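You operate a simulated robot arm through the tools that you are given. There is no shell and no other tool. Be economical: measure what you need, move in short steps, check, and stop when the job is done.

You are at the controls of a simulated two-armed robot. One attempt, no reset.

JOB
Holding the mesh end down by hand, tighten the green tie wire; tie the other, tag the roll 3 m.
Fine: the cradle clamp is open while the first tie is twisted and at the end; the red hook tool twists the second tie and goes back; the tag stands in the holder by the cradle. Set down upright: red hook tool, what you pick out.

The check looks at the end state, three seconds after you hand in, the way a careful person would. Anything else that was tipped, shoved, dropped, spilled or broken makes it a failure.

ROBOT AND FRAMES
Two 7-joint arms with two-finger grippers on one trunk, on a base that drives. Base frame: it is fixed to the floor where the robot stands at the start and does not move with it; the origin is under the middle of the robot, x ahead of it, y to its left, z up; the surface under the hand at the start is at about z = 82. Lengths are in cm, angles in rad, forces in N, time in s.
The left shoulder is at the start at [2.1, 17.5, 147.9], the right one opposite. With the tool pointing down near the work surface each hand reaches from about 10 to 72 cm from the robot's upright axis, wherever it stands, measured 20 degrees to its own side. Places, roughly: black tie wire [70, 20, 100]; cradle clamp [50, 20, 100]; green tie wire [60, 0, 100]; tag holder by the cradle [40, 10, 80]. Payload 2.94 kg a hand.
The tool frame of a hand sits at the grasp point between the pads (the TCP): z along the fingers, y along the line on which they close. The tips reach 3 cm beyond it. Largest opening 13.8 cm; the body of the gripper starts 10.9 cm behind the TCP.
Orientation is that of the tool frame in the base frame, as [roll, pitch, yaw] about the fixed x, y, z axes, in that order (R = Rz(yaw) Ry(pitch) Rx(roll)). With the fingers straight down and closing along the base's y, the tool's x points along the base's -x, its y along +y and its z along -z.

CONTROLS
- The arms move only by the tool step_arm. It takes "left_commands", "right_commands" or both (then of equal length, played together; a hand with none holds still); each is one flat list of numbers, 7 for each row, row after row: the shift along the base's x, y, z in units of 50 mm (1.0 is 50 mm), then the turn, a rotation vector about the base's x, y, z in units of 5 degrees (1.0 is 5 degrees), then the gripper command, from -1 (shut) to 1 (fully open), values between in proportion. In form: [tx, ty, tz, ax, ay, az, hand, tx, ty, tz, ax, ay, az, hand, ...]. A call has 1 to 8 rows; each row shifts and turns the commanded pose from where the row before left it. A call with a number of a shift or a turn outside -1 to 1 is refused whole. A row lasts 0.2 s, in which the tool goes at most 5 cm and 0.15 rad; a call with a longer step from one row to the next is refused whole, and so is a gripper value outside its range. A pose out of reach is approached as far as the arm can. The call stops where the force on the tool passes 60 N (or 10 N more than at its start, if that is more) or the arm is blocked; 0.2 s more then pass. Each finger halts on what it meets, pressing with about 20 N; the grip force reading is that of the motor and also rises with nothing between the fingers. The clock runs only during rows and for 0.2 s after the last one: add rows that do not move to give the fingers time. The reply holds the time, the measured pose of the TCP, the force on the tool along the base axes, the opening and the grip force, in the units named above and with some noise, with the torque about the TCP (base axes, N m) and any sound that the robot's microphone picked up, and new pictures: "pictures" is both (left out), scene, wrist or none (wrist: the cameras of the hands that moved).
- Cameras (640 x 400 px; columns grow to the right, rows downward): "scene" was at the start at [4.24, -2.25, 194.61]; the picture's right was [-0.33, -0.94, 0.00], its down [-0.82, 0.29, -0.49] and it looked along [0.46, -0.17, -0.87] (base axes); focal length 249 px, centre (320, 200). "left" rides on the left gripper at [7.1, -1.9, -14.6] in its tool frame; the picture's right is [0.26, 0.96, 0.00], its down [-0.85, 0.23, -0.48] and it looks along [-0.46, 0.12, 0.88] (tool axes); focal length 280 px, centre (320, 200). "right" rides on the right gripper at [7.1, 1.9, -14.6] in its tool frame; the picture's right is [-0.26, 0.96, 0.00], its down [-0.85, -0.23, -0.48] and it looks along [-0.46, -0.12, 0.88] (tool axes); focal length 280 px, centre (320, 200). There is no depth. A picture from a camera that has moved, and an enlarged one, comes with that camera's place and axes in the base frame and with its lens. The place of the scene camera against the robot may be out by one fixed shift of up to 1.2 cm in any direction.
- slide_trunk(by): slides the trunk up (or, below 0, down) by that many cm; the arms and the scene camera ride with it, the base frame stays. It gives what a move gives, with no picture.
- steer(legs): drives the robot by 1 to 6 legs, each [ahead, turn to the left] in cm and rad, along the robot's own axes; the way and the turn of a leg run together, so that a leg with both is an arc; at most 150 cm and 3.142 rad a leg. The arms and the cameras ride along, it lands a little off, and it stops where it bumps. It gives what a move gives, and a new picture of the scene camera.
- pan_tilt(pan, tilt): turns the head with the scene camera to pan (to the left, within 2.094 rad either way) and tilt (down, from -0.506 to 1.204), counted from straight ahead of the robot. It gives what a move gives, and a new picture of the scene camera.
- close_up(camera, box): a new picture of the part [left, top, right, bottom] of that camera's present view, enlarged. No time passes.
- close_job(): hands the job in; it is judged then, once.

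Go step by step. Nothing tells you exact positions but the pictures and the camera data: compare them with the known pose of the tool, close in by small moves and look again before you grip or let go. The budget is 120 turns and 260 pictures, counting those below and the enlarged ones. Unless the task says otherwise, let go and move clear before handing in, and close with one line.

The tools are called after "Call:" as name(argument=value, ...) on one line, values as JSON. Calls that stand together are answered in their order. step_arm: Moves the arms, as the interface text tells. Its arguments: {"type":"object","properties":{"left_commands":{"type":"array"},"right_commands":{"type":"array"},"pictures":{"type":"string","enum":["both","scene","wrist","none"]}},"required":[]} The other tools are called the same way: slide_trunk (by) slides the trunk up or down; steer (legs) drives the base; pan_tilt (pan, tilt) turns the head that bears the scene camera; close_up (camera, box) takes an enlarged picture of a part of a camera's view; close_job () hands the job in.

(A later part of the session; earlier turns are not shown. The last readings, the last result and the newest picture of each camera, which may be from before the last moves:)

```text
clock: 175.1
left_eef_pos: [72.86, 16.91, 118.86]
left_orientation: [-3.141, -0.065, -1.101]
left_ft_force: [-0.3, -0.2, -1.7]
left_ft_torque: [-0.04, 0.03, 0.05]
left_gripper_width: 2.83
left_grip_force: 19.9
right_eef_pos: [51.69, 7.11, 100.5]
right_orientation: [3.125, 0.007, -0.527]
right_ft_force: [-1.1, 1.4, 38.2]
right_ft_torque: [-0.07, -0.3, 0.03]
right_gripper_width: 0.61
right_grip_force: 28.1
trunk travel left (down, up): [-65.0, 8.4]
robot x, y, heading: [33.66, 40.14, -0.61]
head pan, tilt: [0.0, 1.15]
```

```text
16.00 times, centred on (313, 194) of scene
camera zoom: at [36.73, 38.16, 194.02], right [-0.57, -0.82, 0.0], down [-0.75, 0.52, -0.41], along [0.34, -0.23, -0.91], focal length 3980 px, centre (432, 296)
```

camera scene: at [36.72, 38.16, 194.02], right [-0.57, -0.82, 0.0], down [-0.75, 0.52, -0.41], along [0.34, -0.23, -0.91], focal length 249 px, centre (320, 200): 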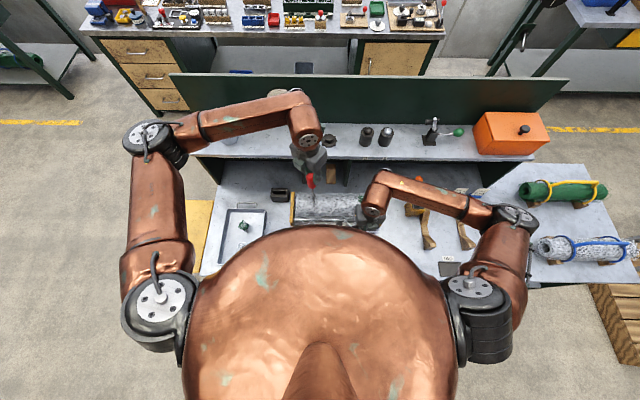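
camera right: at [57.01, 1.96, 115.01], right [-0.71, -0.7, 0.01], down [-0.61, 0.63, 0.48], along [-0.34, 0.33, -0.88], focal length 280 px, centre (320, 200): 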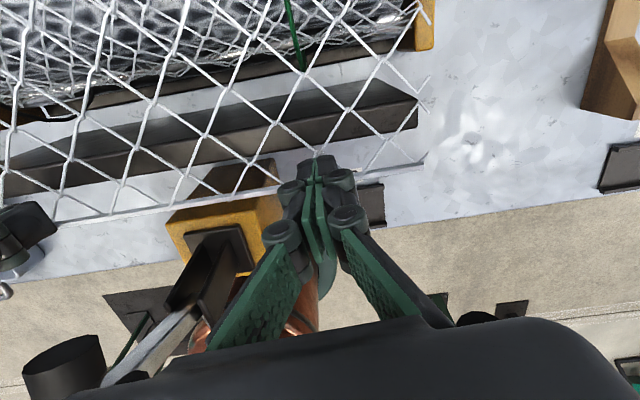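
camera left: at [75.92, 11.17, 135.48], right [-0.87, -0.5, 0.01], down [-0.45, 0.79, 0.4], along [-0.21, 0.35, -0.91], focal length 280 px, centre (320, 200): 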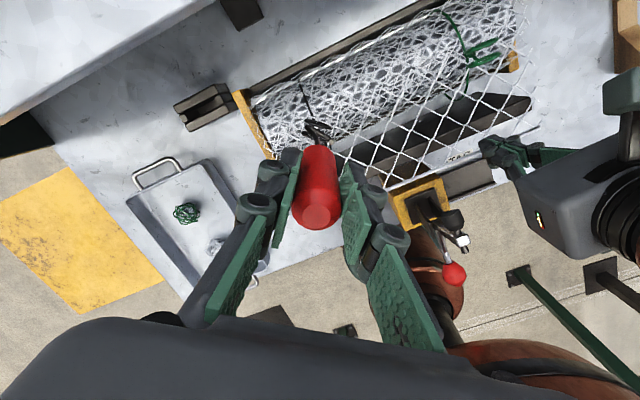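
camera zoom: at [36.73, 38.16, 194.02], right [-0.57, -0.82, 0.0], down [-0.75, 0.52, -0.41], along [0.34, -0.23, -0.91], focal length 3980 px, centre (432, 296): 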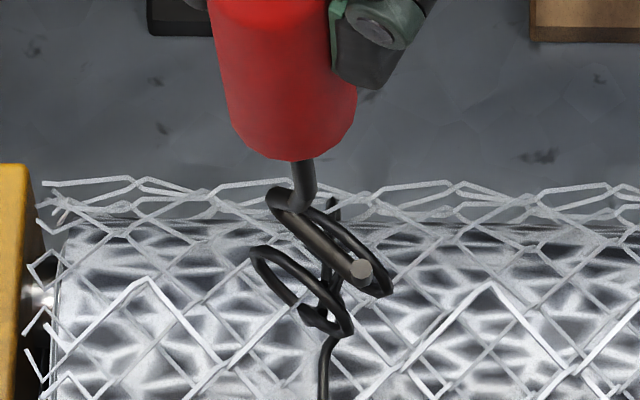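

Parallel and centred. I lower the prong into the gap and continue the twist.

Call:
step_arm(left_commands=[0, 0, -0.17, 0, 0, 0, -1, 0, 0, -0.17, 0, 0, 0, -1, 0, 0, -0.15, 0, 0, 0, -1], pictures="none")

Call:
step_arm(left_commands=[0, 0, 0, 0, 0, -1, -1, 0, 0, 0, 0, 0, -1, -1, 0, 0, 0, 0, 0, -1, -1, 0, 0, 0, 0, 0, -1, -1, 0, 0, 0, 0, 0, -1, -1, 0, 0, 0, 0, 0, -1, -1], pictures="none")

Call:
close_up(camera="left", box=[280, 100, 360, 160])

Call:
close_up(camera="scene", box=[305, 184, 321, 204])

```text
clock: 175.8
left_eef_pos: [72.72, 16.79, 116.42]
left_orientation: [3.141, -0.066, -1.102]
left_ft_force: [-0.2, -0.7, -1.6]
left_ft_torque: [0.0, 0.04, -0.01]
left_gripper_width: 2.79
left_grip_force: 19.7
right_eef_pos: [51.67, 7.41, 100.47]
right_orientation: [3.126, 0.007, -0.527]
right_ft_force: [-1.6, 1.9, 37.9]
right_ft_torque: [-0.13, -0.36, 0.02]
right_gripper_width: 0.65
right_grip_force: 28.5
trunk travel left (down, up): [-65.0, 8.4]
robot x, y, heading: [33.82, 40.27, -0.609]
head pan, tilt: [0.0, 1.15]
```

```text
clock: 177.2
left_eef_pos: [72.93, 16.89, 116.37]
left_orientation: [-3.141, -0.063, -1.627]
left_ft_force: [0.4, -1.7, -0.6]
left_ft_torque: [-0.33, 0.0, 0.03]
left_gripper_width: 2.83
left_grip_force: 19.8
right_eef_pos: [51.61, 7.25, 100.41]
right_orientation: [3.124, 0.007, -0.526]
right_ft_force: [-1.2, 2.7, 38.6]
right_ft_torque: [-0.08, -0.29, 0.07]
right_gripper_width: 0.6
right_grip_force: 28.1
trunk travel left (down, up): [-65.0, 8.4]
robot x, y, heading: [33.36, 40.07, -0.609]
head pan, tilt: [0.0, 1.15]
```

```text
6.67 times, centred on (320, 130) of left
camera zoom: at [74.47, 10.61, 131.41], right [-0.98, -0.21, 0.02], down [-0.18, 0.89, 0.42], along [-0.1, 0.41, -0.91], focal length 1869 px, centre (320, 667)
```

zoom: 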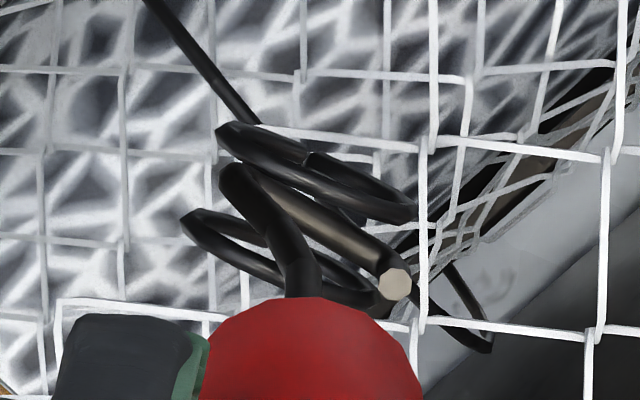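

```text
16.00 times, centred on (313, 194) of scene
camera zoom: at [36.72, 38.13, 194.02], right [-0.57, -0.82, 0.0], down [-0.75, 0.52, -0.41], along [0.34, -0.23, -0.91], focal length 3980 px, centre (432, 296)
```

zoom: 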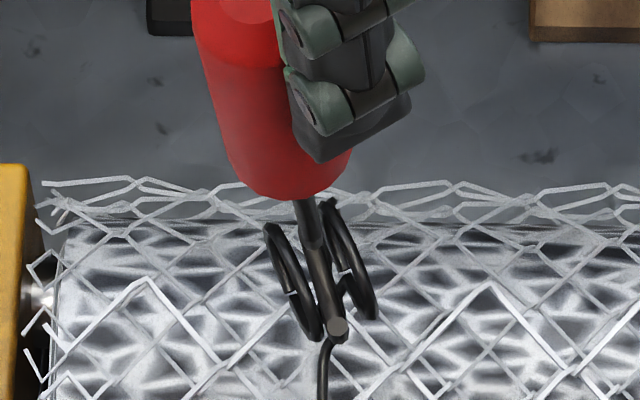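

Engaged and turning. I sweep another 160° down to −40°.

Call:
step_arm(left_commands=[0, 0, 0, 0, 0, -1, -1, 0, 0, 0, 0, 0, -1, -1, 0, 0, 0, 0, 0, -1, -1, 0, 0, 0, 0, 0, -1, -1, 0, 0, 0, 0, 0, -1, -1, 0, 0, 0, 0, 0, -1, -1, 0, 0, 0, 0, 0, -1, -1, 0, 0, 0, 0, 0, -1, -1], pictures="none")

Call:
step_arm(left_commands=[0, 0, 0, 0, 0, -1, -1, 0, 0, 0, 0, 0, -1, -1, 0, 0, 0, 0, 0, -1, -1, 0, 0, 0, 0, 0, -1, -1, 0, 0, 0, 0, 0, -1, -1, 0, 0, 0, 0, 0, -1, -1, 0, 0, 0, 0, 0, -1, -1, 0, 0, 0, 0, 0, -1, -1], pictures="none")

Call:
step_arm(left_commands=[0, 0, 0, 0, 0, -1, -1, 0, 0, 0, 0, 0, -1, -1, 0, 0, 0, 0, 0, -1, -1, 0, 0, 0, 0, 0, -1, -1, 0, 0, 0, 0, 0, -1, -1, 0, 0, 0, 0, 0, -1, -1, 0, 0, 0, 0, 0, -1, -1, 0, 0, 0, 0, 0, -1, -1], pictures="none")

Call:
step_arm(left_commands=[0, 0, 0, 0, 0, -1, -1, 0, 0, 0, 0, 0, -1, -1, 0, 0, 0, 0, 0, -1, -1, 0, 0, 0, 0, 0, -1, -1, 0, 0, 0, 0, 0, -1, -1, 0, 0, 0, 0, 0, -1, -1, 0, 0, 0, 0, 0, -1, -1, 0, 0, 0, 0, 0, -1, -1], pictures="none")

Call:
close_up(camera="scene", box=[305, 184, 321, 204])

```text
clock: 179.1
left_eef_pos: [72.86, 16.82, 116.43]
left_orientation: [-3.139, -0.064, -2.325]
left_ft_force: [2.7, 1.6, -2.5]
left_ft_torque: [0.34, -0.45, 0.07]
left_gripper_width: 2.79
left_grip_force: 19.9
right_eef_pos: [51.68, 7.35, 100.39]
right_orientation: [3.125, 0.007, -0.529]
right_ft_force: [-2.0, 0.1, 38.6]
right_ft_torque: [-0.15, -0.27, -0.05]
right_gripper_width: 0.6
right_grip_force: 27.9
trunk travel left (down, up): [-65.0, 8.4]
robot x, y, heading: [33.6, 40.33, -0.606]
head pan, tilt: [0.0, 1.15]
```

```text
clock: 180.8
left_eef_pos: [72.97, 16.74, 116.5]
left_orientation: [-3.138, -0.064, -3.022]
left_ft_force: [3.0, -0.3, 0.2]
left_ft_torque: [-0.08, -0.55, 0.05]
left_gripper_width: 2.8
left_grip_force: 20.0
right_eef_pos: [51.75, 7.31, 100.51]
right_orientation: [3.125, 0.007, -0.528]
right_ft_force: [-1.9, -0.4, 40.0]
right_ft_torque: [-0.13, -0.28, 0.04]
right_gripper_width: 0.6
right_grip_force: 28.4
trunk travel left (down, up): [-65.0, 8.4]
robot x, y, heading: [33.6, 40.12, -0.61]
head pan, tilt: [0.0, 1.15]
```

```text
clock: 182.7
left_eef_pos: [72.84, 16.91, 116.32]
left_orientation: [-3.14, -0.063, 2.563]
left_ft_force: [3.3, -2.8, -0.5]
left_ft_torque: [-0.46, -0.47, 0.06]
left_gripper_width: 2.8
left_grip_force: 19.4
right_eef_pos: [51.68, 7.15, 100.42]
right_orientation: [3.125, 0.007, -0.528]
right_ft_force: [-2.0, 2.9, 39.3]
right_ft_torque: [-0.1, -0.31, 0.02]
right_gripper_width: 0.61
right_grip_force: 28.5
trunk travel left (down, up): [-65.0, 8.4]
robot x, y, heading: [33.79, 40.15, -0.6]
head pan, tilt: [0.0, 1.15]
```

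```text
clock: 184.4
left_eef_pos: [72.92, 16.84, 116.41]
left_orientation: [-3.14, -0.063, 1.861]
left_ft_force: [0.2, 0.2, -0.9]
left_ft_torque: [-0.06, -0.06, 0.02]
left_gripper_width: 2.78
left_grip_force: 19.7
right_eef_pos: [51.67, 7.16, 100.45]
right_orientation: [3.126, 0.006, -0.527]
right_ft_force: [-0.2, 1.8, 38.5]
right_ft_torque: [-0.1, -0.37, 0.05]
right_gripper_width: 0.62
right_grip_force: 28.5
trunk travel left (down, up): [-65.0, 8.4]
robot x, y, heading: [33.67, 40.34, -0.606]
head pan, tilt: [0.0, 1.15]
```

```text
16.00 times, centred on (313, 194) of scene
camera zoom: at [36.72, 38.14, 194.02], right [-0.57, -0.82, 0.0], down [-0.75, 0.52, -0.41], along [0.34, -0.23, -0.91], focal length 3980 px, centre (432, 296)
```

zoom: 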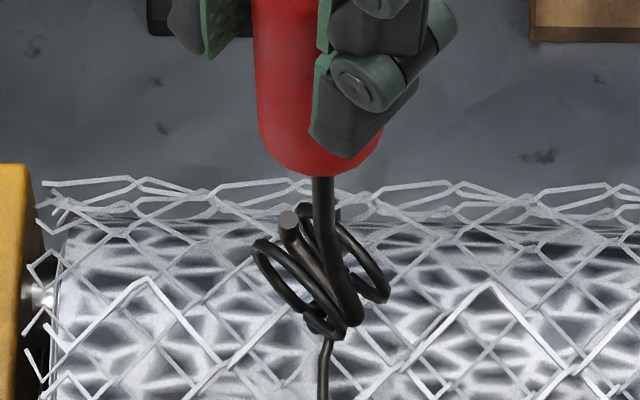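

Good progress (~1.1 turns). I lift out, rotate +185°, ease the right hand slightly, and re-insert.

Call:
step_arm(left_commands=[0, 0, 0.2, 0, 0, 0, -1, 0, 0, 0.25, 0, 0, 0, -1, 0, 0, 0.25, 0, 0, 0, -1, 0, 0, 0, 0, 0, 1, -1, 0, 0, 0, 0, 0, 1, -1, 0, 0, 0, 0, 0, 1, -1, 0, 0, 0, 0, 0, 1, -1, 0, 0, 0, 0, 0, 1, -1], right_commands=[0, 0, 0.02, 0, 0, 0, -1, 0, 0, 0, 0, 0, 0, -1, 0, 0, 0, 0, 0, 0, -1, 0, 0, 0, 0, 0, 0, -1, 0, 0, 0, 0, 0, 0, -1, 0, 0, 0, 0, 0, 0, -1, 0, 0, 0, 0, 0, 0, -1, 0, 0, 0, 0, 0, 0, -1], pictures="none")

Call:
step_arm(left_commands=[0, 0, 0, 0, 0, 1, -1, 0, 0, 0, 0, 0, 1, -1, 0, 0, 0, 0, 0, 1, -1, 0, 0, 0, 0, 0, 1, -1, 0, 0, 0, 0, 0, 1, -1, 0, 0, 0, 0, 0, 1, -1, 0, 0, 0, 0, 0, 1, -1, 0, 0, 0, 0, 0, 1, -1], pictures="none")

Call:
step_arm(left_commands=[0, 0, 0, 0, 0, 1, -1, 0, 0, 0, 0, 0, 1, -1, 0, 0, 0, 0, 0, 1, -1, 0, 0, 0, 0, 0, 1, -1, 0, 0, 0, 0, 0, 1, -1, 0, 0, 0, 0, 0, 1, -1, 0, 0, 0, 0, 0, 1, -1, 0, 0, 0, 0, 0, 1, -1], pictures="none")

Call:
step_arm(left_commands=[0, 0, 0, 0, 0, 1, -1, 0, 0, 0, 0, 0, 1, -1, 0, 0, 0, 0, 0, 1, -1, 0, 0, 0, 0, 0, 1, -1, 0, 0, 0, 0, 0, 1, -1, 0, 0, 0, 0, 0, 1, -1, 0, 0, 0, 0, 0, 1, -1, 0, 0, 0, 0, 0, 1, -1], pictures="none")

Call:
step_arm(left_commands=[0, 0, -0.05, 0, 0, 1, -1, 0, 0, -0.05, 0, 0, 1, -1, 0, 0, -0.05, 0, 0, 1, -1, 0, 0, -0.05, 0, 0, 1, -1, 0, 0, -0.05, 0, 0, 1, -1, 0, 0, 0, 0, 0, 1, -1, 0, 0, 0, 0, 0, 1, -1, 0, 0, 0, 0, 0, 1, -1], pictures="none")

Call:
close_up(camera="left", box=[280, 100, 360, 160])

Call:
close_up(camera="scene", box=[305, 184, 321, 204])

```text
clock: 186.2
left_eef_pos: [72.9, 16.87, 119.85]
left_orientation: [-3.14, -0.063, 2.301]
left_ft_force: [-1.3, 0.2, -0.4]
left_ft_torque: [-0.03, -0.02, 0.03]
left_gripper_width: 2.79
left_grip_force: 20.2
right_eef_pos: [51.68, 7.13, 100.52]
right_orientation: [3.126, 0.01, -0.528]
right_ft_force: [2.7, 1.0, 27.2]
right_ft_torque: [-0.05, -0.32, 0.01]
right_gripper_width: 0.6
right_grip_force: 28.7
trunk travel left (down, up): [-65.0, 8.4]
robot x, y, heading: [33.8, 40.45, -0.607]
head pan, tilt: [0.0, 1.15]
```

```text
clock: 188.1
left_eef_pos: [73.0, 16.88, 119.81]
left_orientation: [-3.14, -0.063, 3.001]
left_ft_force: [0.3, 0.6, -1.2]
left_ft_torque: [-0.03, 0.0, 0.0]
left_gripper_width: 2.81
left_grip_force: 20.0
right_eef_pos: [51.71, 7.22, 100.42]
right_orientation: [3.126, 0.009, -0.526]
right_ft_force: [1.8, 1.3, 27.0]
right_ft_torque: [-0.05, -0.33, 0.05]
right_gripper_width: 0.6
right_grip_force: 28.8
trunk travel left (down, up): [-65.0, 8.4]
robot x, y, heading: [33.34, 40.3, -0.603]
head pan, tilt: [0.0, 1.15]
```

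```text
clock: 189.8
left_eef_pos: [73.11, 16.93, 119.76]
left_orientation: [-3.14, -0.065, -2.586]
left_ft_force: [0.3, -0.9, -1.0]
left_ft_torque: [0.05, 0.03, 0.02]
left_gripper_width: 2.81
left_grip_force: 20.2
right_eef_pos: [51.78, 7.26, 100.46]
right_orientation: [3.126, 0.01, -0.528]
right_ft_force: [1.4, 0.9, 26.3]
right_ft_torque: [-0.04, -0.26, 0.07]
right_gripper_width: 0.6
right_grip_force: 28.8
trunk travel left (down, up): [-65.0, 8.4]
robot x, y, heading: [33.75, 39.96, -0.607]
head pan, tilt: [0.0, 1.15]
```

```text
clock: 191.7
left_eef_pos: [72.97, 16.74, 119.92]
left_orientation: [-3.139, -0.065, -1.886]
left_ft_force: [0.1, 0.1, -1.4]
left_ft_torque: [-0.01, -0.01, -0.03]
left_gripper_width: 2.79
left_grip_force: 20.4
right_eef_pos: [51.63, 7.3, 100.5]
right_orientation: [3.126, 0.008, -0.527]
right_ft_force: [0.8, 1.4, 26.1]
right_ft_torque: [-0.07, -0.29, 0.01]
right_gripper_width: 0.57
right_grip_force: 28.2
trunk travel left (down, up): [-65.0, 8.4]
robot x, y, heading: [33.86, 40.05, -0.603]
head pan, tilt: [0.0, 1.15]
```

```text
clock: 193.4
left_eef_pos: [73.09, 16.75, 118.58]
left_orientation: [-3.14, -0.065, -1.19]
left_ft_force: [0.5, 0.1, -0.3]
left_ft_torque: [-0.01, -0.02, -0.01]
left_gripper_width: 2.82
left_grip_force: 19.7
right_eef_pos: [51.66, 7.23, 100.44]
right_orientation: [3.126, 0.009, -0.527]
right_ft_force: [0.0, 0.6, 27.1]
right_ft_torque: [-0.07, -0.29, 0.01]
right_gripper_width: 0.58
right_grip_force: 28.6
trunk travel left (down, up): [-65.0, 8.4]
robot x, y, heading: [33.56, 40.02, -0.612]
head pan, tilt: [0.0, 1.15]
```

```text
6.67 times, centred on (320, 130) of left
camera zoom: at [77.12, 11.73, 133.59], right [-0.8, -0.6, 0.02], down [-0.54, 0.73, 0.42], along [-0.26, 0.33, -0.91], focal length 1869 px, centre (320, 667)
```

zoom: 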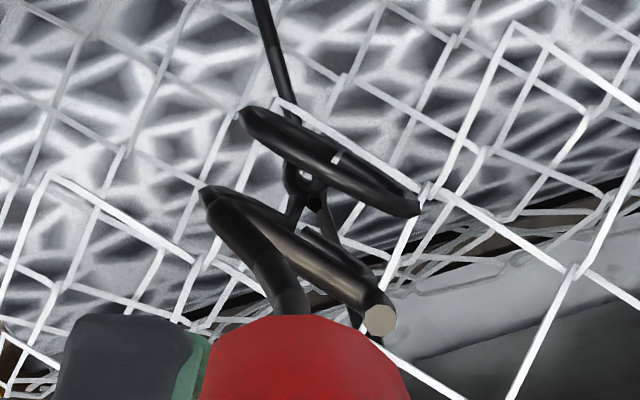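

```text
16.00 times, centred on (313, 194) of scene
camera zoom: at [36.79, 38.06, 194.02], right [-0.57, -0.82, 0.0], down [-0.75, 0.52, -0.41], along [0.34, -0.23, -0.91], focal length 3980 px, centre (432, 296)
```

zoom: 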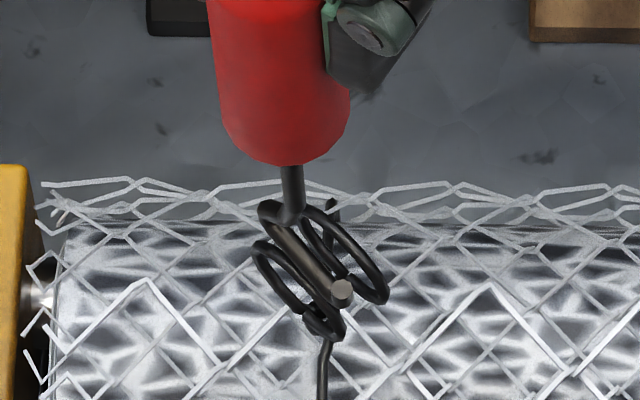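

The tool has tilted slightly in the grip; I correct it with a 2° hand tilt so the hook is again under the wrist axis, then check.

Call:
step_arm(left_commands=[0, 0, 0, -0.438, -0.068, 0, -1, 0, 0, 0, 0, 0, 0, -1], pictures="none")

Call:
close_up(camera="left", box=[280, 100, 360, 160])

Call:
close_up(camera="scene", box=[305, 184, 321, 204])

```text
clock: 194.1
left_eef_pos: [72.94, 16.8, 118.59]
left_orientation: [3.132, -0.103, -1.188]
left_ft_force: [-0.1, -0.3, -1.4]
left_ft_torque: [-0.02, -0.02, -0.03]
left_gripper_width: 2.79
left_grip_force: 20.0
right_eef_pos: [51.6, 7.18, 100.48]
right_orientation: [3.126, 0.009, -0.526]
right_ft_force: [1.5, 2.1, 26.1]
right_ft_torque: [-0.04, -0.29, 0.0]
right_gripper_width: 0.6
right_grip_force: 27.8
trunk travel left (down, up): [-65.0, 8.4]
robot x, y, heading: [33.9, 40.11, -0.607]
head pan, tilt: [0.0, 1.15]
```

```text
6.67 times, centred on (320, 130) of left
camera zoom: at [76.97, 12.25, 133.84], right [-0.8, -0.6, 0.03], down [-0.54, 0.74, 0.39], along [-0.26, 0.29, -0.92], focal length 1869 px, centre (320, 667)
```

zoom: 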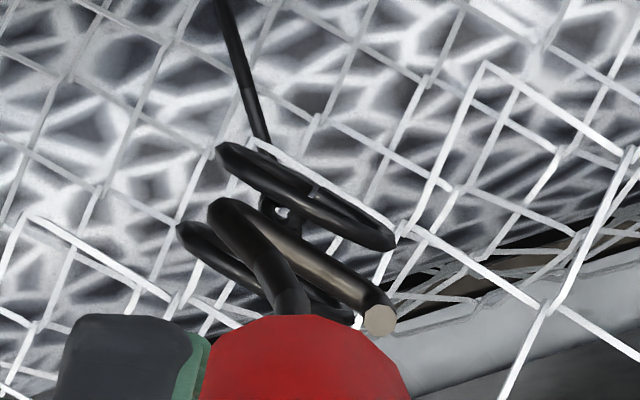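

```text
16.00 times, centred on (313, 194) of scene
camera zoom: at [36.79, 38.03, 194.02], right [-0.57, -0.82, 0.0], down [-0.75, 0.52, -0.41], along [0.34, -0.23, -0.91], focal length 3980 px, centre (432, 296)
```

zoom: 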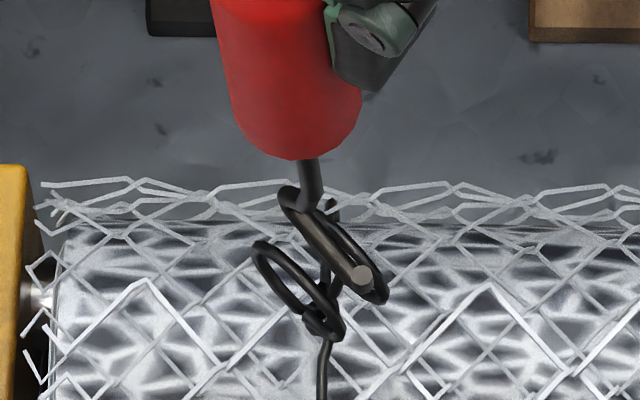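

Aligned again. Insert and twist.

Call:
step_arm(left_commands=[0, 0, -0.17, 0, 0, 0, -1, 0, 0, -0.16, 0, 0, 0, -1, 0, 0, -0.12, 0, 0, 0, -1, 0, 0, 0, 0, 0, -1, -1, 0, 0, 0, 0, 0, -1, -1, 0, 0, 0, 0, 0, -1, -1, 0, 0, 0, 0, 0, -1, -1, 0, 0, 0, 0, 0, -1, -1], pictures="none")

Call:
close_up(camera="scene", box=[305, 184, 321, 204])

Call:
step_arm(left_commands=[0, 0, 0, 0, 0, -1, -1, 0, 0, 0, 0, 0, -1, -1, 0, 0, 0, 0, 0, -1, -1, 0, 0, 0, 0, 0, -1, -1, 0, 0, 0, 0, 0, -1, -1, 0, 0, 0, 0, 0, -1, -1, 0, 0, 0, 0, 0, -1, -1, 0, 0, 0, 0, 0, -1, -1], pictures="none")

Call:
step_arm(left_commands=[0, 0, 0, 0, 0, -1, -1, 0, 0, 0, 0, 0, -1, -1, 0, 0, 0, 0, 0, -1, -1, 0, 0, 0, 0, 0, -1, -1, 0, 0, 0, 0, 0, -1, -1, 0, 0, 0, 0, 0, -1, -1, 0, 0, 0, 0, 0, -1, -1, 0, 0, 0, 0, 0, -1, -1], pictures="none")

Call:
close_up(camera="left", box=[280, 100, 360, 160])

Call:
close_up(camera="scene", box=[305, 184, 321, 204])

```text
clock: 195.8
left_eef_pos: [72.97, 16.73, 116.43]
left_orientation: [3.135, -0.101, -1.627]
left_ft_force: [-1.2, -1.8, -1.9]
left_ft_torque: [-0.21, 0.08, 0.03]
left_gripper_width: 2.8
left_grip_force: 19.9
right_eef_pos: [51.69, 7.2, 100.6]
right_orientation: [3.127, 0.009, -0.527]
right_ft_force: [0.7, 1.3, 26.4]
right_ft_torque: [-0.06, -0.24, 0.04]
right_gripper_width: 0.6
right_grip_force: 28.5
trunk travel left (down, up): [-65.0, 8.4]
robot x, y, heading: [33.67, 40.53, -0.605]
head pan, tilt: [0.0, 1.15]
```

```text
16.00 times, centred on (313, 194) of scene
camera zoom: at [36.78, 38.04, 194.02], right [-0.57, -0.82, 0.0], down [-0.75, 0.52, -0.41], along [0.34, -0.23, -0.91], focal length 3980 px, centre (432, 296)
```

zoom: 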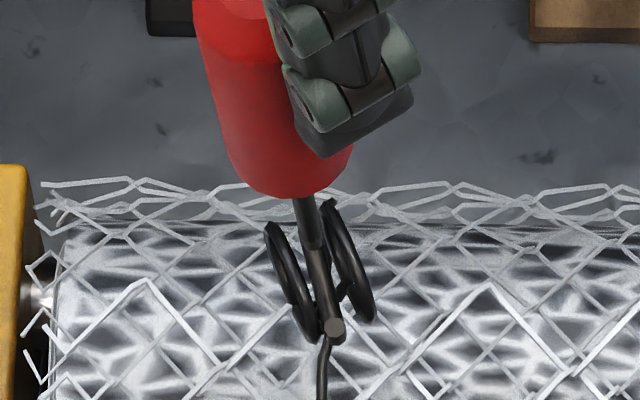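

```text
clock: 197.7
left_eef_pos: [72.91, 16.88, 116.35]
left_orientation: [3.134, -0.103, -2.324]
left_ft_force: [3.8, 1.9, -1.1]
left_ft_torque: [0.31, -0.56, 0.1]
left_gripper_width: 2.82
left_grip_force: 20.7
right_eef_pos: [51.65, 7.29, 100.39]
right_orientation: [3.126, 0.01, -0.528]
right_ft_force: [-1.0, -0.2, 28.1]
right_ft_torque: [-0.12, -0.21, -0.02]
right_gripper_width: 0.58
right_grip_force: 28.7
trunk travel left (down, up): [-65.0, 8.4]
robot x, y, heading: [33.83, 40.0, -0.607]
head pan, tilt: [0.0, 1.15]
```

```text
clock: 199.4
left_eef_pos: [72.83, 16.77, 116.44]
left_orientation: [3.134, -0.102, -3.023]
left_ft_force: [4.1, -1.8, -1.6]
left_ft_torque: [-0.28, -0.67, 0.08]
left_gripper_width: 2.79
left_grip_force: 19.7
right_eef_pos: [51.61, 7.3, 100.43]
right_orientation: [3.125, 0.009, -0.528]
right_ft_force: [-2.8, 1.1, 28.3]
right_ft_torque: [-0.11, -0.18, -0.02]
right_gripper_width: 0.59
right_grip_force: 28.5
trunk travel left (down, up): [-65.0, 8.4]
robot x, y, heading: [33.58, 40.46, -0.61]
head pan, tilt: [0.0, 1.15]
```

```text
6.67 times, centred on (320, 130) of left
camera zoom: at [67.65, 14.09, 131.62], right [-0.37, 0.93, 0.03], down [0.86, 0.33, 0.39], along [0.35, 0.17, -0.92], focal length 1869 px, centre (320, 667)
```

zoom: 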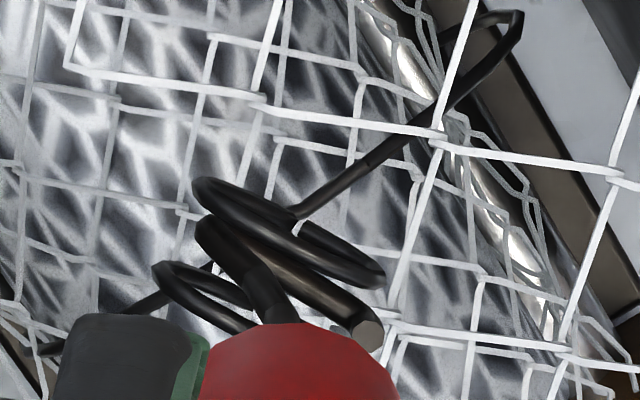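

```text
16.00 times, centred on (313, 194) of scene
camera zoom: at [36.8, 38.03, 194.02], right [-0.57, -0.82, 0.0], down [-0.75, 0.52, -0.41], along [0.34, -0.23, -0.91], focal length 3980 px, centre (432, 296)
```

zoom: 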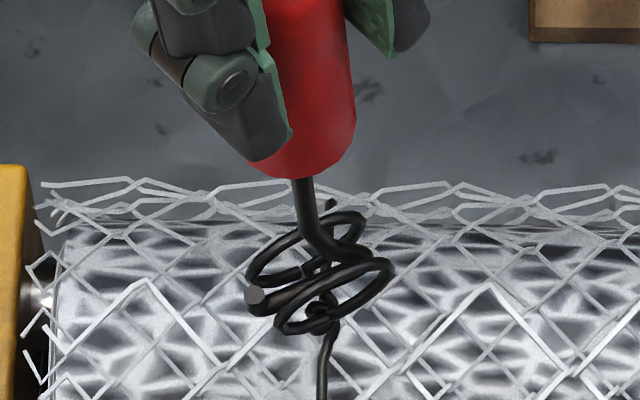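

Loops keep turning. I finish this sweep to about −45°, then cycle once more.

Call:
step_arm(left_commands=[0, 0, 0, 0, 0, -1, -1, 0, 0, 0, 0, 0, -1, -1, 0, 0, 0, 0, 0, -1, -1, 0, 0, 0, 0, 0, -1, -1, 0, 0, 0, 0, 0, -1, -1, 0, 0, 0, 0, 0, -1, -1, 0, 0, 0, 0, 0, -1, -1, 0, 0, 0, 0, 0, -1, -1], pictures="none")

Call:
step_arm(left_commands=[0, 0, 0, 0, 0, -1, -1, 0, 0, 0, 0, 0, -1, -1, 0, 0, 0, 0, 0, -1, -1, 0, 0, 0, 0, 0, -1, -1, 0, 0, 0, 0, 0, -1, -1, 0, 0, 0, 0, 0, -1, -1, 0, 0, 0, 0, 0, -1, -1, 0, 0, 0, 0, 0, -1, -1], pictures="none")

Call:
close_up(camera="scene", box=[305, 184, 321, 204])

Call:
step_arm(left_commands=[0, 0, 0.2, 0, 0, 0, -1, 0, 0, 0.25, 0, 0, 0, -1, 0, 0, 0.25, 0, 0, 0, -1, 0, 0, 0, 0, 0, 1, -1, 0, 0, 0, 0, 0, 1, -1, 0, 0, 0, 0, 0, 1, -1, 0, 0, 0, 0, 0, 1, -1, 0, 0, 0, 0, 0, 1, -1], pictures="none")

Call:
step_arm(left_commands=[0, 0, 0, 0, 0, 1, -1, 0, 0, 0, 0, 0, 1, -1, 0, 0, 0, 0, 0, 1, -1, 0, 0, 0, 0, 0, 1, -1, 0, 0, 0, 0, 0, 1, -1, 0, 0, 0, 0, 0, 1, -1, 0, 0, 0, 0, 0, 1, -1, 0, 0, 0, 0, 0, 1, -1], pictures="none")

Call:
step_arm(left_commands=[0, 0, 0, 0, 0, 1, -1, 0, 0, 0, 0, 0, 1, -1, 0, 0, 0, 0, 0, 1, -1, 0, 0, 0, 0, 0, 1, -1, 0, 0, 0, 0, 0, 1, -1, 0, 0, 0, 0, 0, 1, -1, 0, 0, 0, 0, 0, 1, -1, 0, 0, 0, 0, 0, 1, -1], pictures="none")

Call:
step_arm(left_commands=[0, 0, 0, 0, 0, 1, -1, 0, 0, 0, 0, 0, 1, -1, 0, 0, 0, 0, 0, 1, -1, 0, 0, 0, 0, 0, 1, -1, 0, 0, 0, 0, 0, 1, -1, 0, 0, 0, 0, 0, 1, -1, 0, 0, 0, 0, 0, 1, -1, 0, 0, 0, 0, 0, 1, -1], pictures="none")

Call:
step_arm(left_commands=[0, 0, -0.05, 0, 0, 1, -1, 0, 0, -0.05, 0, 0, 1, -1, 0, 0, -0.05, 0, 0, 1, -1, 0, 0, -0.05, 0, 0, 1, -1, 0, 0, -0.05, 0, 0, 1, -1, 0, 0, 0, 0, 0, 1, -1, 0, 0, 0, 0, 0, 1, -1, 0, 0, 0, 0, 0, 1, -1], pictures="none")

Call:
close_up(camera="scene", box=[305, 184, 321, 204])

```text
clock: 201.2
left_eef_pos: [73.03, 16.98, 116.56]
left_orientation: [3.134, -0.102, 2.563]
left_ft_force: [2.3, -2.4, -2.6]
left_ft_torque: [-0.37, -0.29, 0.07]
left_gripper_width: 2.82
left_grip_force: 20.4
right_eef_pos: [51.63, 7.21, 100.48]
right_orientation: [3.127, 0.009, -0.527]
right_ft_force: [-1.6, 2.2, 28.2]
right_ft_torque: [-0.06, -0.26, -0.02]
right_gripper_width: 0.61
right_grip_force: 28.2
trunk travel left (down, up): [-65.0, 8.4]
robot x, y, heading: [33.69, 39.76, -0.61]
head pan, tilt: [0.0, 1.15]
```

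```text
clock: 203.1
left_eef_pos: [72.97, 16.77, 116.44]
left_orientation: [3.135, -0.101, 1.866]
left_ft_force: [-0.3, -1.5, -0.9]
left_ft_torque: [-0.23, -0.08, 0.05]
left_gripper_width: 2.82
left_grip_force: 20.2
right_eef_pos: [51.74, 7.21, 100.52]
right_orientation: [3.126, 0.007, -0.526]
right_ft_force: [-0.3, 1.4, 27.1]
right_ft_torque: [-0.07, -0.26, -0.01]
right_gripper_width: 0.63
right_grip_force: 28.2
trunk travel left (down, up): [-65.0, 8.4]
robot x, y, heading: [34.16, 40.1, -0.608]
head pan, tilt: [0.0, 1.15]
```

```text
16.00 times, centred on (313, 194) of scene
camera zoom: at [36.78, 38.05, 194.02], right [-0.57, -0.82, 0.0], down [-0.75, 0.52, -0.41], along [0.34, -0.23, -0.91], focal length 3980 px, centre (432, 296)
```

zoom: 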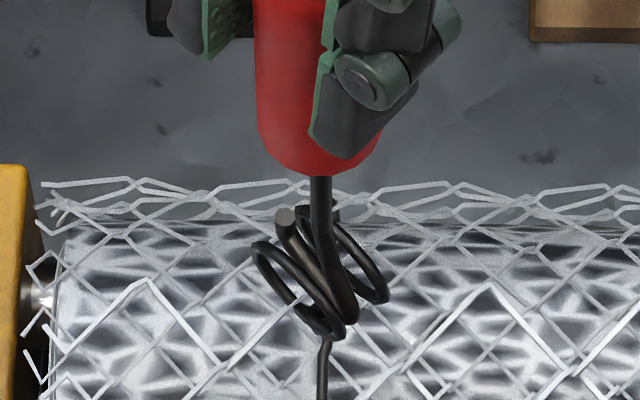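

```text
clock: 204.8
left_eef_pos: [72.99, 16.83, 119.78]
left_orientation: [3.133, -0.101, 2.304]
left_ft_force: [-0.7, -0.1, -1.1]
left_ft_torque: [0.03, 0.0, -0.01]
left_gripper_width: 2.81
left_grip_force: 20.3
right_eef_pos: [51.71, 7.21, 100.51]
right_orientation: [3.127, 0.008, -0.526]
right_ft_force: [1.6, 1.4, 26.6]
right_ft_torque: [-0.06, -0.28, 0.02]
right_gripper_width: 0.59
right_grip_force: 28.3
trunk travel left (down, up): [-65.0, 8.4]
robot x, y, heading: [33.69, 40.11, -0.607]
head pan, tilt: [0.0, 1.15]
```

```text
clock: 206.7
left_eef_pos: [73.0, 16.84, 120.0]
left_orientation: [3.134, -0.101, 3.004]
left_ft_force: [0.6, -0.2, -1.1]
left_ft_torque: [0.0, 0.02, 0.03]
left_gripper_width: 2.81
left_grip_force: 20.2
right_eef_pos: [51.74, 7.17, 100.39]
right_orientation: [3.124, 0.008, -0.526]
right_ft_force: [-0.3, 0.0, 27.9]
right_ft_torque: [-0.1, -0.29, 0.04]
right_gripper_width: 0.59
right_grip_force: 28.8
trunk travel left (down, up): [-65.0, 8.4]
robot x, y, heading: [33.77, 40.35, -0.606]
head pan, tilt: [0.0, 1.15]
```

```text
clock: 208.4
left_eef_pos: [72.87, 16.76, 119.89]
left_orientation: [3.133, -0.1, -2.583]
left_ft_force: [0.2, 0.5, -0.5]
left_ft_torque: [-0.01, 0.05, -0.01]
left_gripper_width: 2.81
left_grip_force: 20.2
right_eef_pos: [51.68, 7.25, 100.35]
right_orientation: [3.124, 0.01, -0.527]
right_ft_force: [1.1, 0.2, 26.7]
right_ft_torque: [-0.11, -0.31, 0.0]
right_gripper_width: 0.58
right_grip_force: 27.8
trunk travel left (down, up): [-65.0, 8.4]
robot x, y, heading: [33.87, 40.18, -0.605]
head pan, tilt: [0.0, 1.15]
```

```text
clock: 210.2
left_eef_pos: [72.99, 16.77, 119.9]
left_orientation: [3.133, -0.104, -1.887]
left_ft_force: [-0.2, 0.1, -0.6]
left_ft_torque: [-0.03, -0.01, 0.0]
left_gripper_width: 2.8
left_grip_force: 19.8
right_eef_pos: [51.6, 7.26, 100.38]
right_orientation: [3.127, 0.01, -0.527]
right_ft_force: [1.7, -0.5, 27.6]
right_ft_torque: [-0.09, -0.29, 0.0]
right_gripper_width: 0.6
right_grip_force: 28.4
trunk travel left (down, up): [-65.0, 8.4]
robot x, y, heading: [33.68, 40.43, -0.606]
head pan, tilt: [0.0, 1.15]
```

```text
clock: 212.1
left_eef_pos: [72.97, 16.85, 118.41]
left_orientation: [3.135, -0.102, -1.186]
left_ft_force: [1.1, 0.3, -1.4]
left_ft_torque: [-0.01, -0.02, -0.01]
left_gripper_width: 2.79
left_grip_force: 20.3
right_eef_pos: [51.64, 7.2, 100.49]
right_orientation: [3.126, 0.009, -0.527]
right_ft_force: [1.1, -0.5, 27.7]
right_ft_torque: [-0.1, -0.27, 0.03]
right_gripper_width: 0.58
right_grip_force: 28.1
trunk travel left (down, up): [-65.0, 8.4]
robot x, y, heading: [33.91, 39.99, -0.604]
head pan, tilt: [0.0, 1.15]
```

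```text
16.00 times, centred on (313, 194) of scene
camera zoom: at [36.78, 38.05, 194.02], right [-0.57, -0.82, 0.0], down [-0.75, 0.52, -0.41], along [0.34, -0.23, -0.91], focal length 3980 px, centre (432, 296)
```

zoom: 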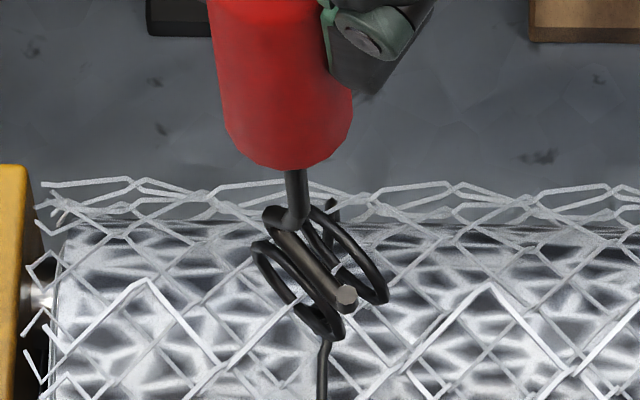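

Another small lean; I apply the same tilt correction and insert.

Call:
step_arm(left_commands=[0, 0, 0, -0.416, -0.102, 0, -1, 0, 0, 0, 0, 0, 0, -1], pictures="none")

Call:
close_up(camera="scene", box=[305, 184, 321, 204])

Call:
close_up(camera="left", box=[280, 100, 360, 160])

```text
clock: 212.7
left_eef_pos: [72.93, 16.79, 118.6]
left_orientation: [3.127, -0.139, -1.189]
left_ft_force: [0.2, 0.2, -1.0]
left_ft_torque: [-0.03, 0.03, 0.01]
left_gripper_width: 2.8
left_grip_force: 19.8
right_eef_pos: [51.66, 7.21, 100.46]
right_orientation: [3.127, 0.008, -0.527]
right_ft_force: [0.8, 0.7, 26.9]
right_ft_torque: [-0.13, -0.26, 0.02]
right_gripper_width: 0.61
right_grip_force: 29.0
trunk travel left (down, up): [-65.0, 8.4]
robot x, y, heading: [33.91, 40.12, -0.609]
head pan, tilt: [0.0, 1.15]
```

```text
16.00 times, centred on (313, 194) of scene
camera zoom: at [36.78, 38.02, 194.02], right [-0.57, -0.82, 0.0], down [-0.75, 0.52, -0.41], along [0.34, -0.23, -0.91], focal length 3980 px, centre (432, 296)
```

zoom: 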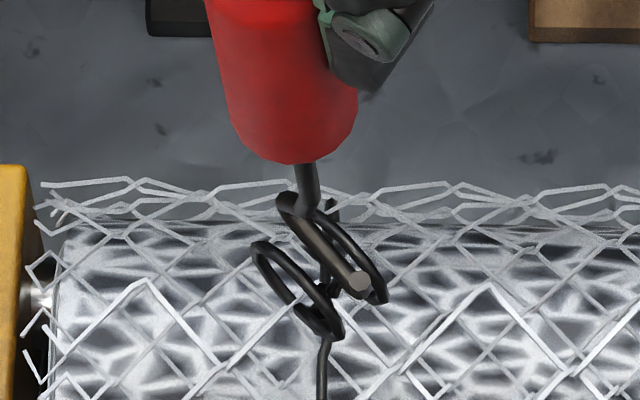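

```text
6.67 times, centred on (320, 130) of left
camera zoom: at [76.83, 12.95, 134.0], right [-0.8, -0.6, 0.05], down [-0.55, 0.76, 0.36], along [-0.25, 0.26, -0.93], focal length 1869 px, centre (320, 667)
```

zoom: 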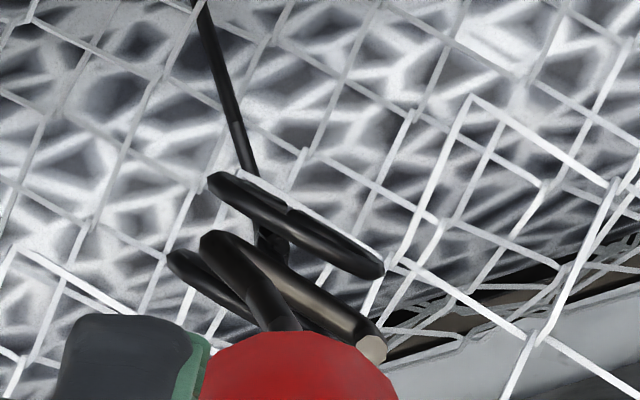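

Aligned. I insert and twist with torque watched closely, expecting it to tighten within this sweep.

Call:
step_arm(left_commands=[0, 0, -0.17, 0, 0, 0, -1, 0, 0, -0.16, 0, 0, 0, -1, 0, 0, -0.12, 0, 0, 0, -1, 0, 0, 0, 0, 0, -1, -1, 0, 0, 0, 0, 0, -1, -1, 0, 0, 0, 0, 0, -1, -1, 0, 0, 0, 0, 0, -1, -1, 0, 0, 0, 0, 0, -1, -1], pictures="none")

Call:
step_arm(left_commands=[0, 0, 0, 0, 0, -1, -1, 0, 0, 0, 0, 0, -1, -1, 0, 0, 0, 0, 0, -1, -1, 0, 0, 0, 0, 0, -1, -1, 0, 0, 0, 0, 0, -1, -1, 0, 0, 0, 0, 0, -1, -1, 0, 0, 0, 0, 0, -1, -1, 0, 0, 0, 0, 0, -1, -1], pictures="none")

Call:
step_arm(left_commands=[0, 0, 0, 0, 0, -1, -1, 0, 0, 0, 0, 0, -1, -1, 0, 0, 0, 0, 0, -1, -1, 0, 0, 0, 0, 0, -1, -1, 0, 0, 0, 0, 0, -1, -1], pictures="none")

Call:
close_up(camera="scene", box=[305, 184, 321, 204])

```text
clock: 214.4
left_eef_pos: [73.0, 16.88, 116.4]
left_orientation: [3.129, -0.139, -1.626]
left_ft_force: [0.4, 0.1, -1.1]
left_ft_torque: [0.14, -0.04, 0.04]
left_gripper_width: 2.81
left_grip_force: 20.3
right_eef_pos: [51.67, 7.24, 100.5]
right_orientation: [3.126, 0.007, -0.526]
right_ft_force: [0.5, 0.4, 27.1]
right_ft_torque: [-0.12, -0.22, 0.04]
right_gripper_width: 0.58
right_grip_force: 27.9
trunk travel left (down, up): [-65.0, 8.4]
robot x, y, heading: [33.84, 40.2, -0.602]
head pan, tilt: [0.0, 1.15]
```

```text
clock: 216.2
left_eef_pos: [72.84, 16.88, 116.39]
left_orientation: [3.129, -0.14, -2.325]
left_ft_force: [3.7, 1.0, -0.8]
left_ft_torque: [0.27, -0.59, 0.1]
left_gripper_width: 2.79
left_grip_force: 20.1
right_eef_pos: [51.65, 7.25, 100.46]
right_orientation: [3.125, 0.01, -0.526]
right_ft_force: [-2.2, -1.5, 28.7]
right_ft_torque: [-0.09, -0.22, 0.0]
right_gripper_width: 0.6
right_grip_force: 28.2
trunk travel left (down, up): [-65.0, 8.4]
robot x, y, heading: [33.64, 40.17, -0.607]
head pan, tilt: [0.0, 1.15]
```

```text
clock: 217.4
left_eef_pos: [73.03, 16.88, 116.38]
left_orientation: [3.128, -0.137, -2.761]
left_ft_force: [5.1, -0.9, -0.4]
left_ft_torque: [-0.14, -0.75, 0.13]
left_gripper_width: 2.82
left_grip_force: 19.7
right_eef_pos: [51.71, 7.18, 100.48]
right_orientation: [3.125, 0.008, -0.528]
right_ft_force: [-2.6, 0.8, 29.5]
right_ft_torque: [-0.1, -0.2, -0.02]
right_gripper_width: 0.59
right_grip_force: 28.7
trunk travel left (down, up): [-65.0, 8.4]
robot x, y, heading: [33.46, 40.11, -0.606]
head pan, tilt: [0.0, 1.15]
```

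```text
16.00 times, centred on (313, 194) of scene
camera zoom: at [36.81, 38.04, 194.02], right [-0.57, -0.82, 0.0], down [-0.75, 0.52, -0.41], along [0.34, -0.23, -0.91], focal length 3980 px, centre (432, 296)
```

zoom: 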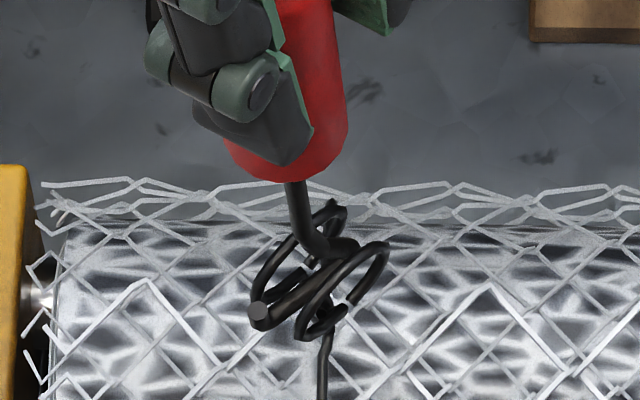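

Torque is creeping up (0.13 N m). I continue in shorter runs.

Call:
step_arm(left_commands=[0, 0, 0, 0, 0, -1, -1, 0, 0, 0, 0, 0, -1, -1, 0, 0, 0, 0, 0, -1, -1, 0, 0, 0, 0, 0, -1, -1, 0, 0, 0, 0, 0, -1, -1, 0, 0, 0, 0, 0, -1, -1], pictures="none")

Call:
step_arm(left_commands=[0, 0, 0, 0, 0, -1, -1, 0, 0, 0, 0, 0, -1, -1, 0, 0, 0, 0, 0, -1, -1, 0, 0, 0, 0, 0, -1, -1, 0, 0, 0, 0, 0, -1, -1, 0, 0, 0, 0, 0, -1, -1], pictures="none")

Call:
step_arm(left_commands=[0, 0, 0, 0, 0, -1, -1, 0, 0, 0, 0, 0, -1, -1, 0, 0, 0, 0, 0, -1, -1, 0, 0, 0, 0, 0, -1, -1, 0, 0, 0, 0, 0, -1, -1], pictures="none")

Call:
close_up(camera="scene", box=[305, 184, 321, 204])

Call:
close_up(camera="left", box=[270, 80, 400, 160])

```text
clock: 218.8
left_eef_pos: [72.94, 16.85, 116.47]
left_orientation: [3.129, -0.139, 2.998]
left_ft_force: [4.0, -3.2, -1.2]
left_ft_torque: [-0.24, -0.58, 0.08]
left_gripper_width: 2.8
left_grip_force: 19.6
right_eef_pos: [51.65, 7.24, 100.58]
right_orientation: [3.126, 0.007, -0.527]
right_ft_force: [-2.9, 1.1, 28.7]
right_ft_torque: [-0.13, -0.19, -0.04]
right_gripper_width: 0.6
right_grip_force: 28.3
trunk travel left (down, up): [-65.0, 8.4]
robot x, y, heading: [33.98, 40.41, -0.61]
head pan, tilt: [0.0, 1.15]
```

```text
clock: 220.2
left_eef_pos: [72.79, 16.83, 116.38]
left_orientation: [3.13, -0.138, 2.475]
left_ft_force: [3.6, -2.4, 0.0]
left_ft_torque: [-0.44, -0.48, 0.09]
left_gripper_width: 2.81
left_grip_force: 20.3
right_eef_pos: [51.62, 7.17, 100.45]
right_orientation: [3.123, 0.009, -0.528]
right_ft_force: [-0.4, 0.5, 28.1]
right_ft_torque: [-0.07, -0.26, -0.03]
right_gripper_width: 0.61
right_grip_force: 28.3
trunk travel left (down, up): [-65.0, 8.4]
robot x, y, heading: [33.88, 40.36, -0.605]
head pan, tilt: [0.0, 1.15]
```

```text
clock: 221.4
left_eef_pos: [72.9, 16.87, 116.45]
left_orientation: [3.128, -0.139, 2.037]
left_ft_force: [0.7, 2.0, -1.8]
left_ft_torque: [0.25, -0.03, 0.05]
left_gripper_width: 2.81
left_grip_force: 19.4
right_eef_pos: [51.68, 7.2, 100.43]
right_orientation: [3.127, 0.006, -0.527]
right_ft_force: [-0.7, -0.1, 27.0]
right_ft_torque: [-0.1, -0.22, 0.02]
right_gripper_width: 0.61
right_grip_force: 28.1
trunk travel left (down, up): [-65.0, 8.4]
robot x, y, heading: [33.59, 40.5, -0.605]
head pan, tilt: [0.0, 1.15]
```

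```text
16.00 times, centred on (313, 194) of scene
camera zoom: at [36.78, 38.06, 194.02], right [-0.57, -0.82, 0.0], down [-0.75, 0.52, -0.41], along [0.34, -0.23, -0.91], focal length 3980 px, centre (432, 296)
```

zoom: 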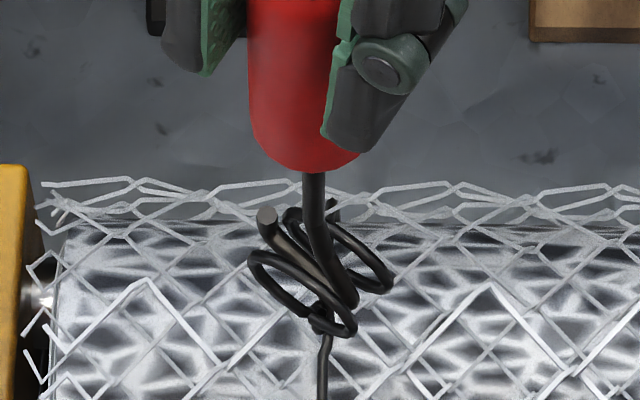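

```text
4.92 times, centred on (335, 120) of left
camera zoom: at [68.77, 20.29, 131.84], right [0.75, 0.67, 0.05], down [0.61, -0.71, 0.36], along [0.27, -0.24, -0.93], focal length 1380 px, centre (246, 594)
```

zoom: 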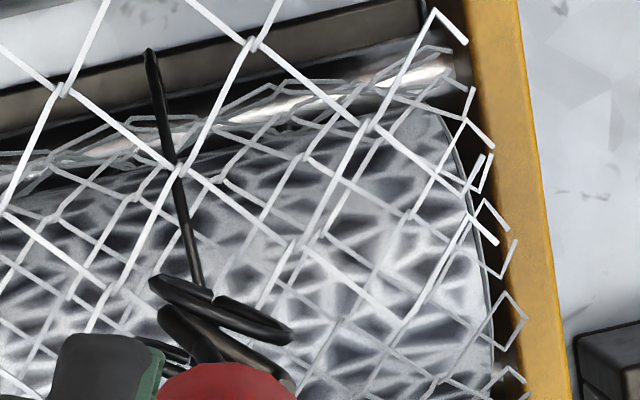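

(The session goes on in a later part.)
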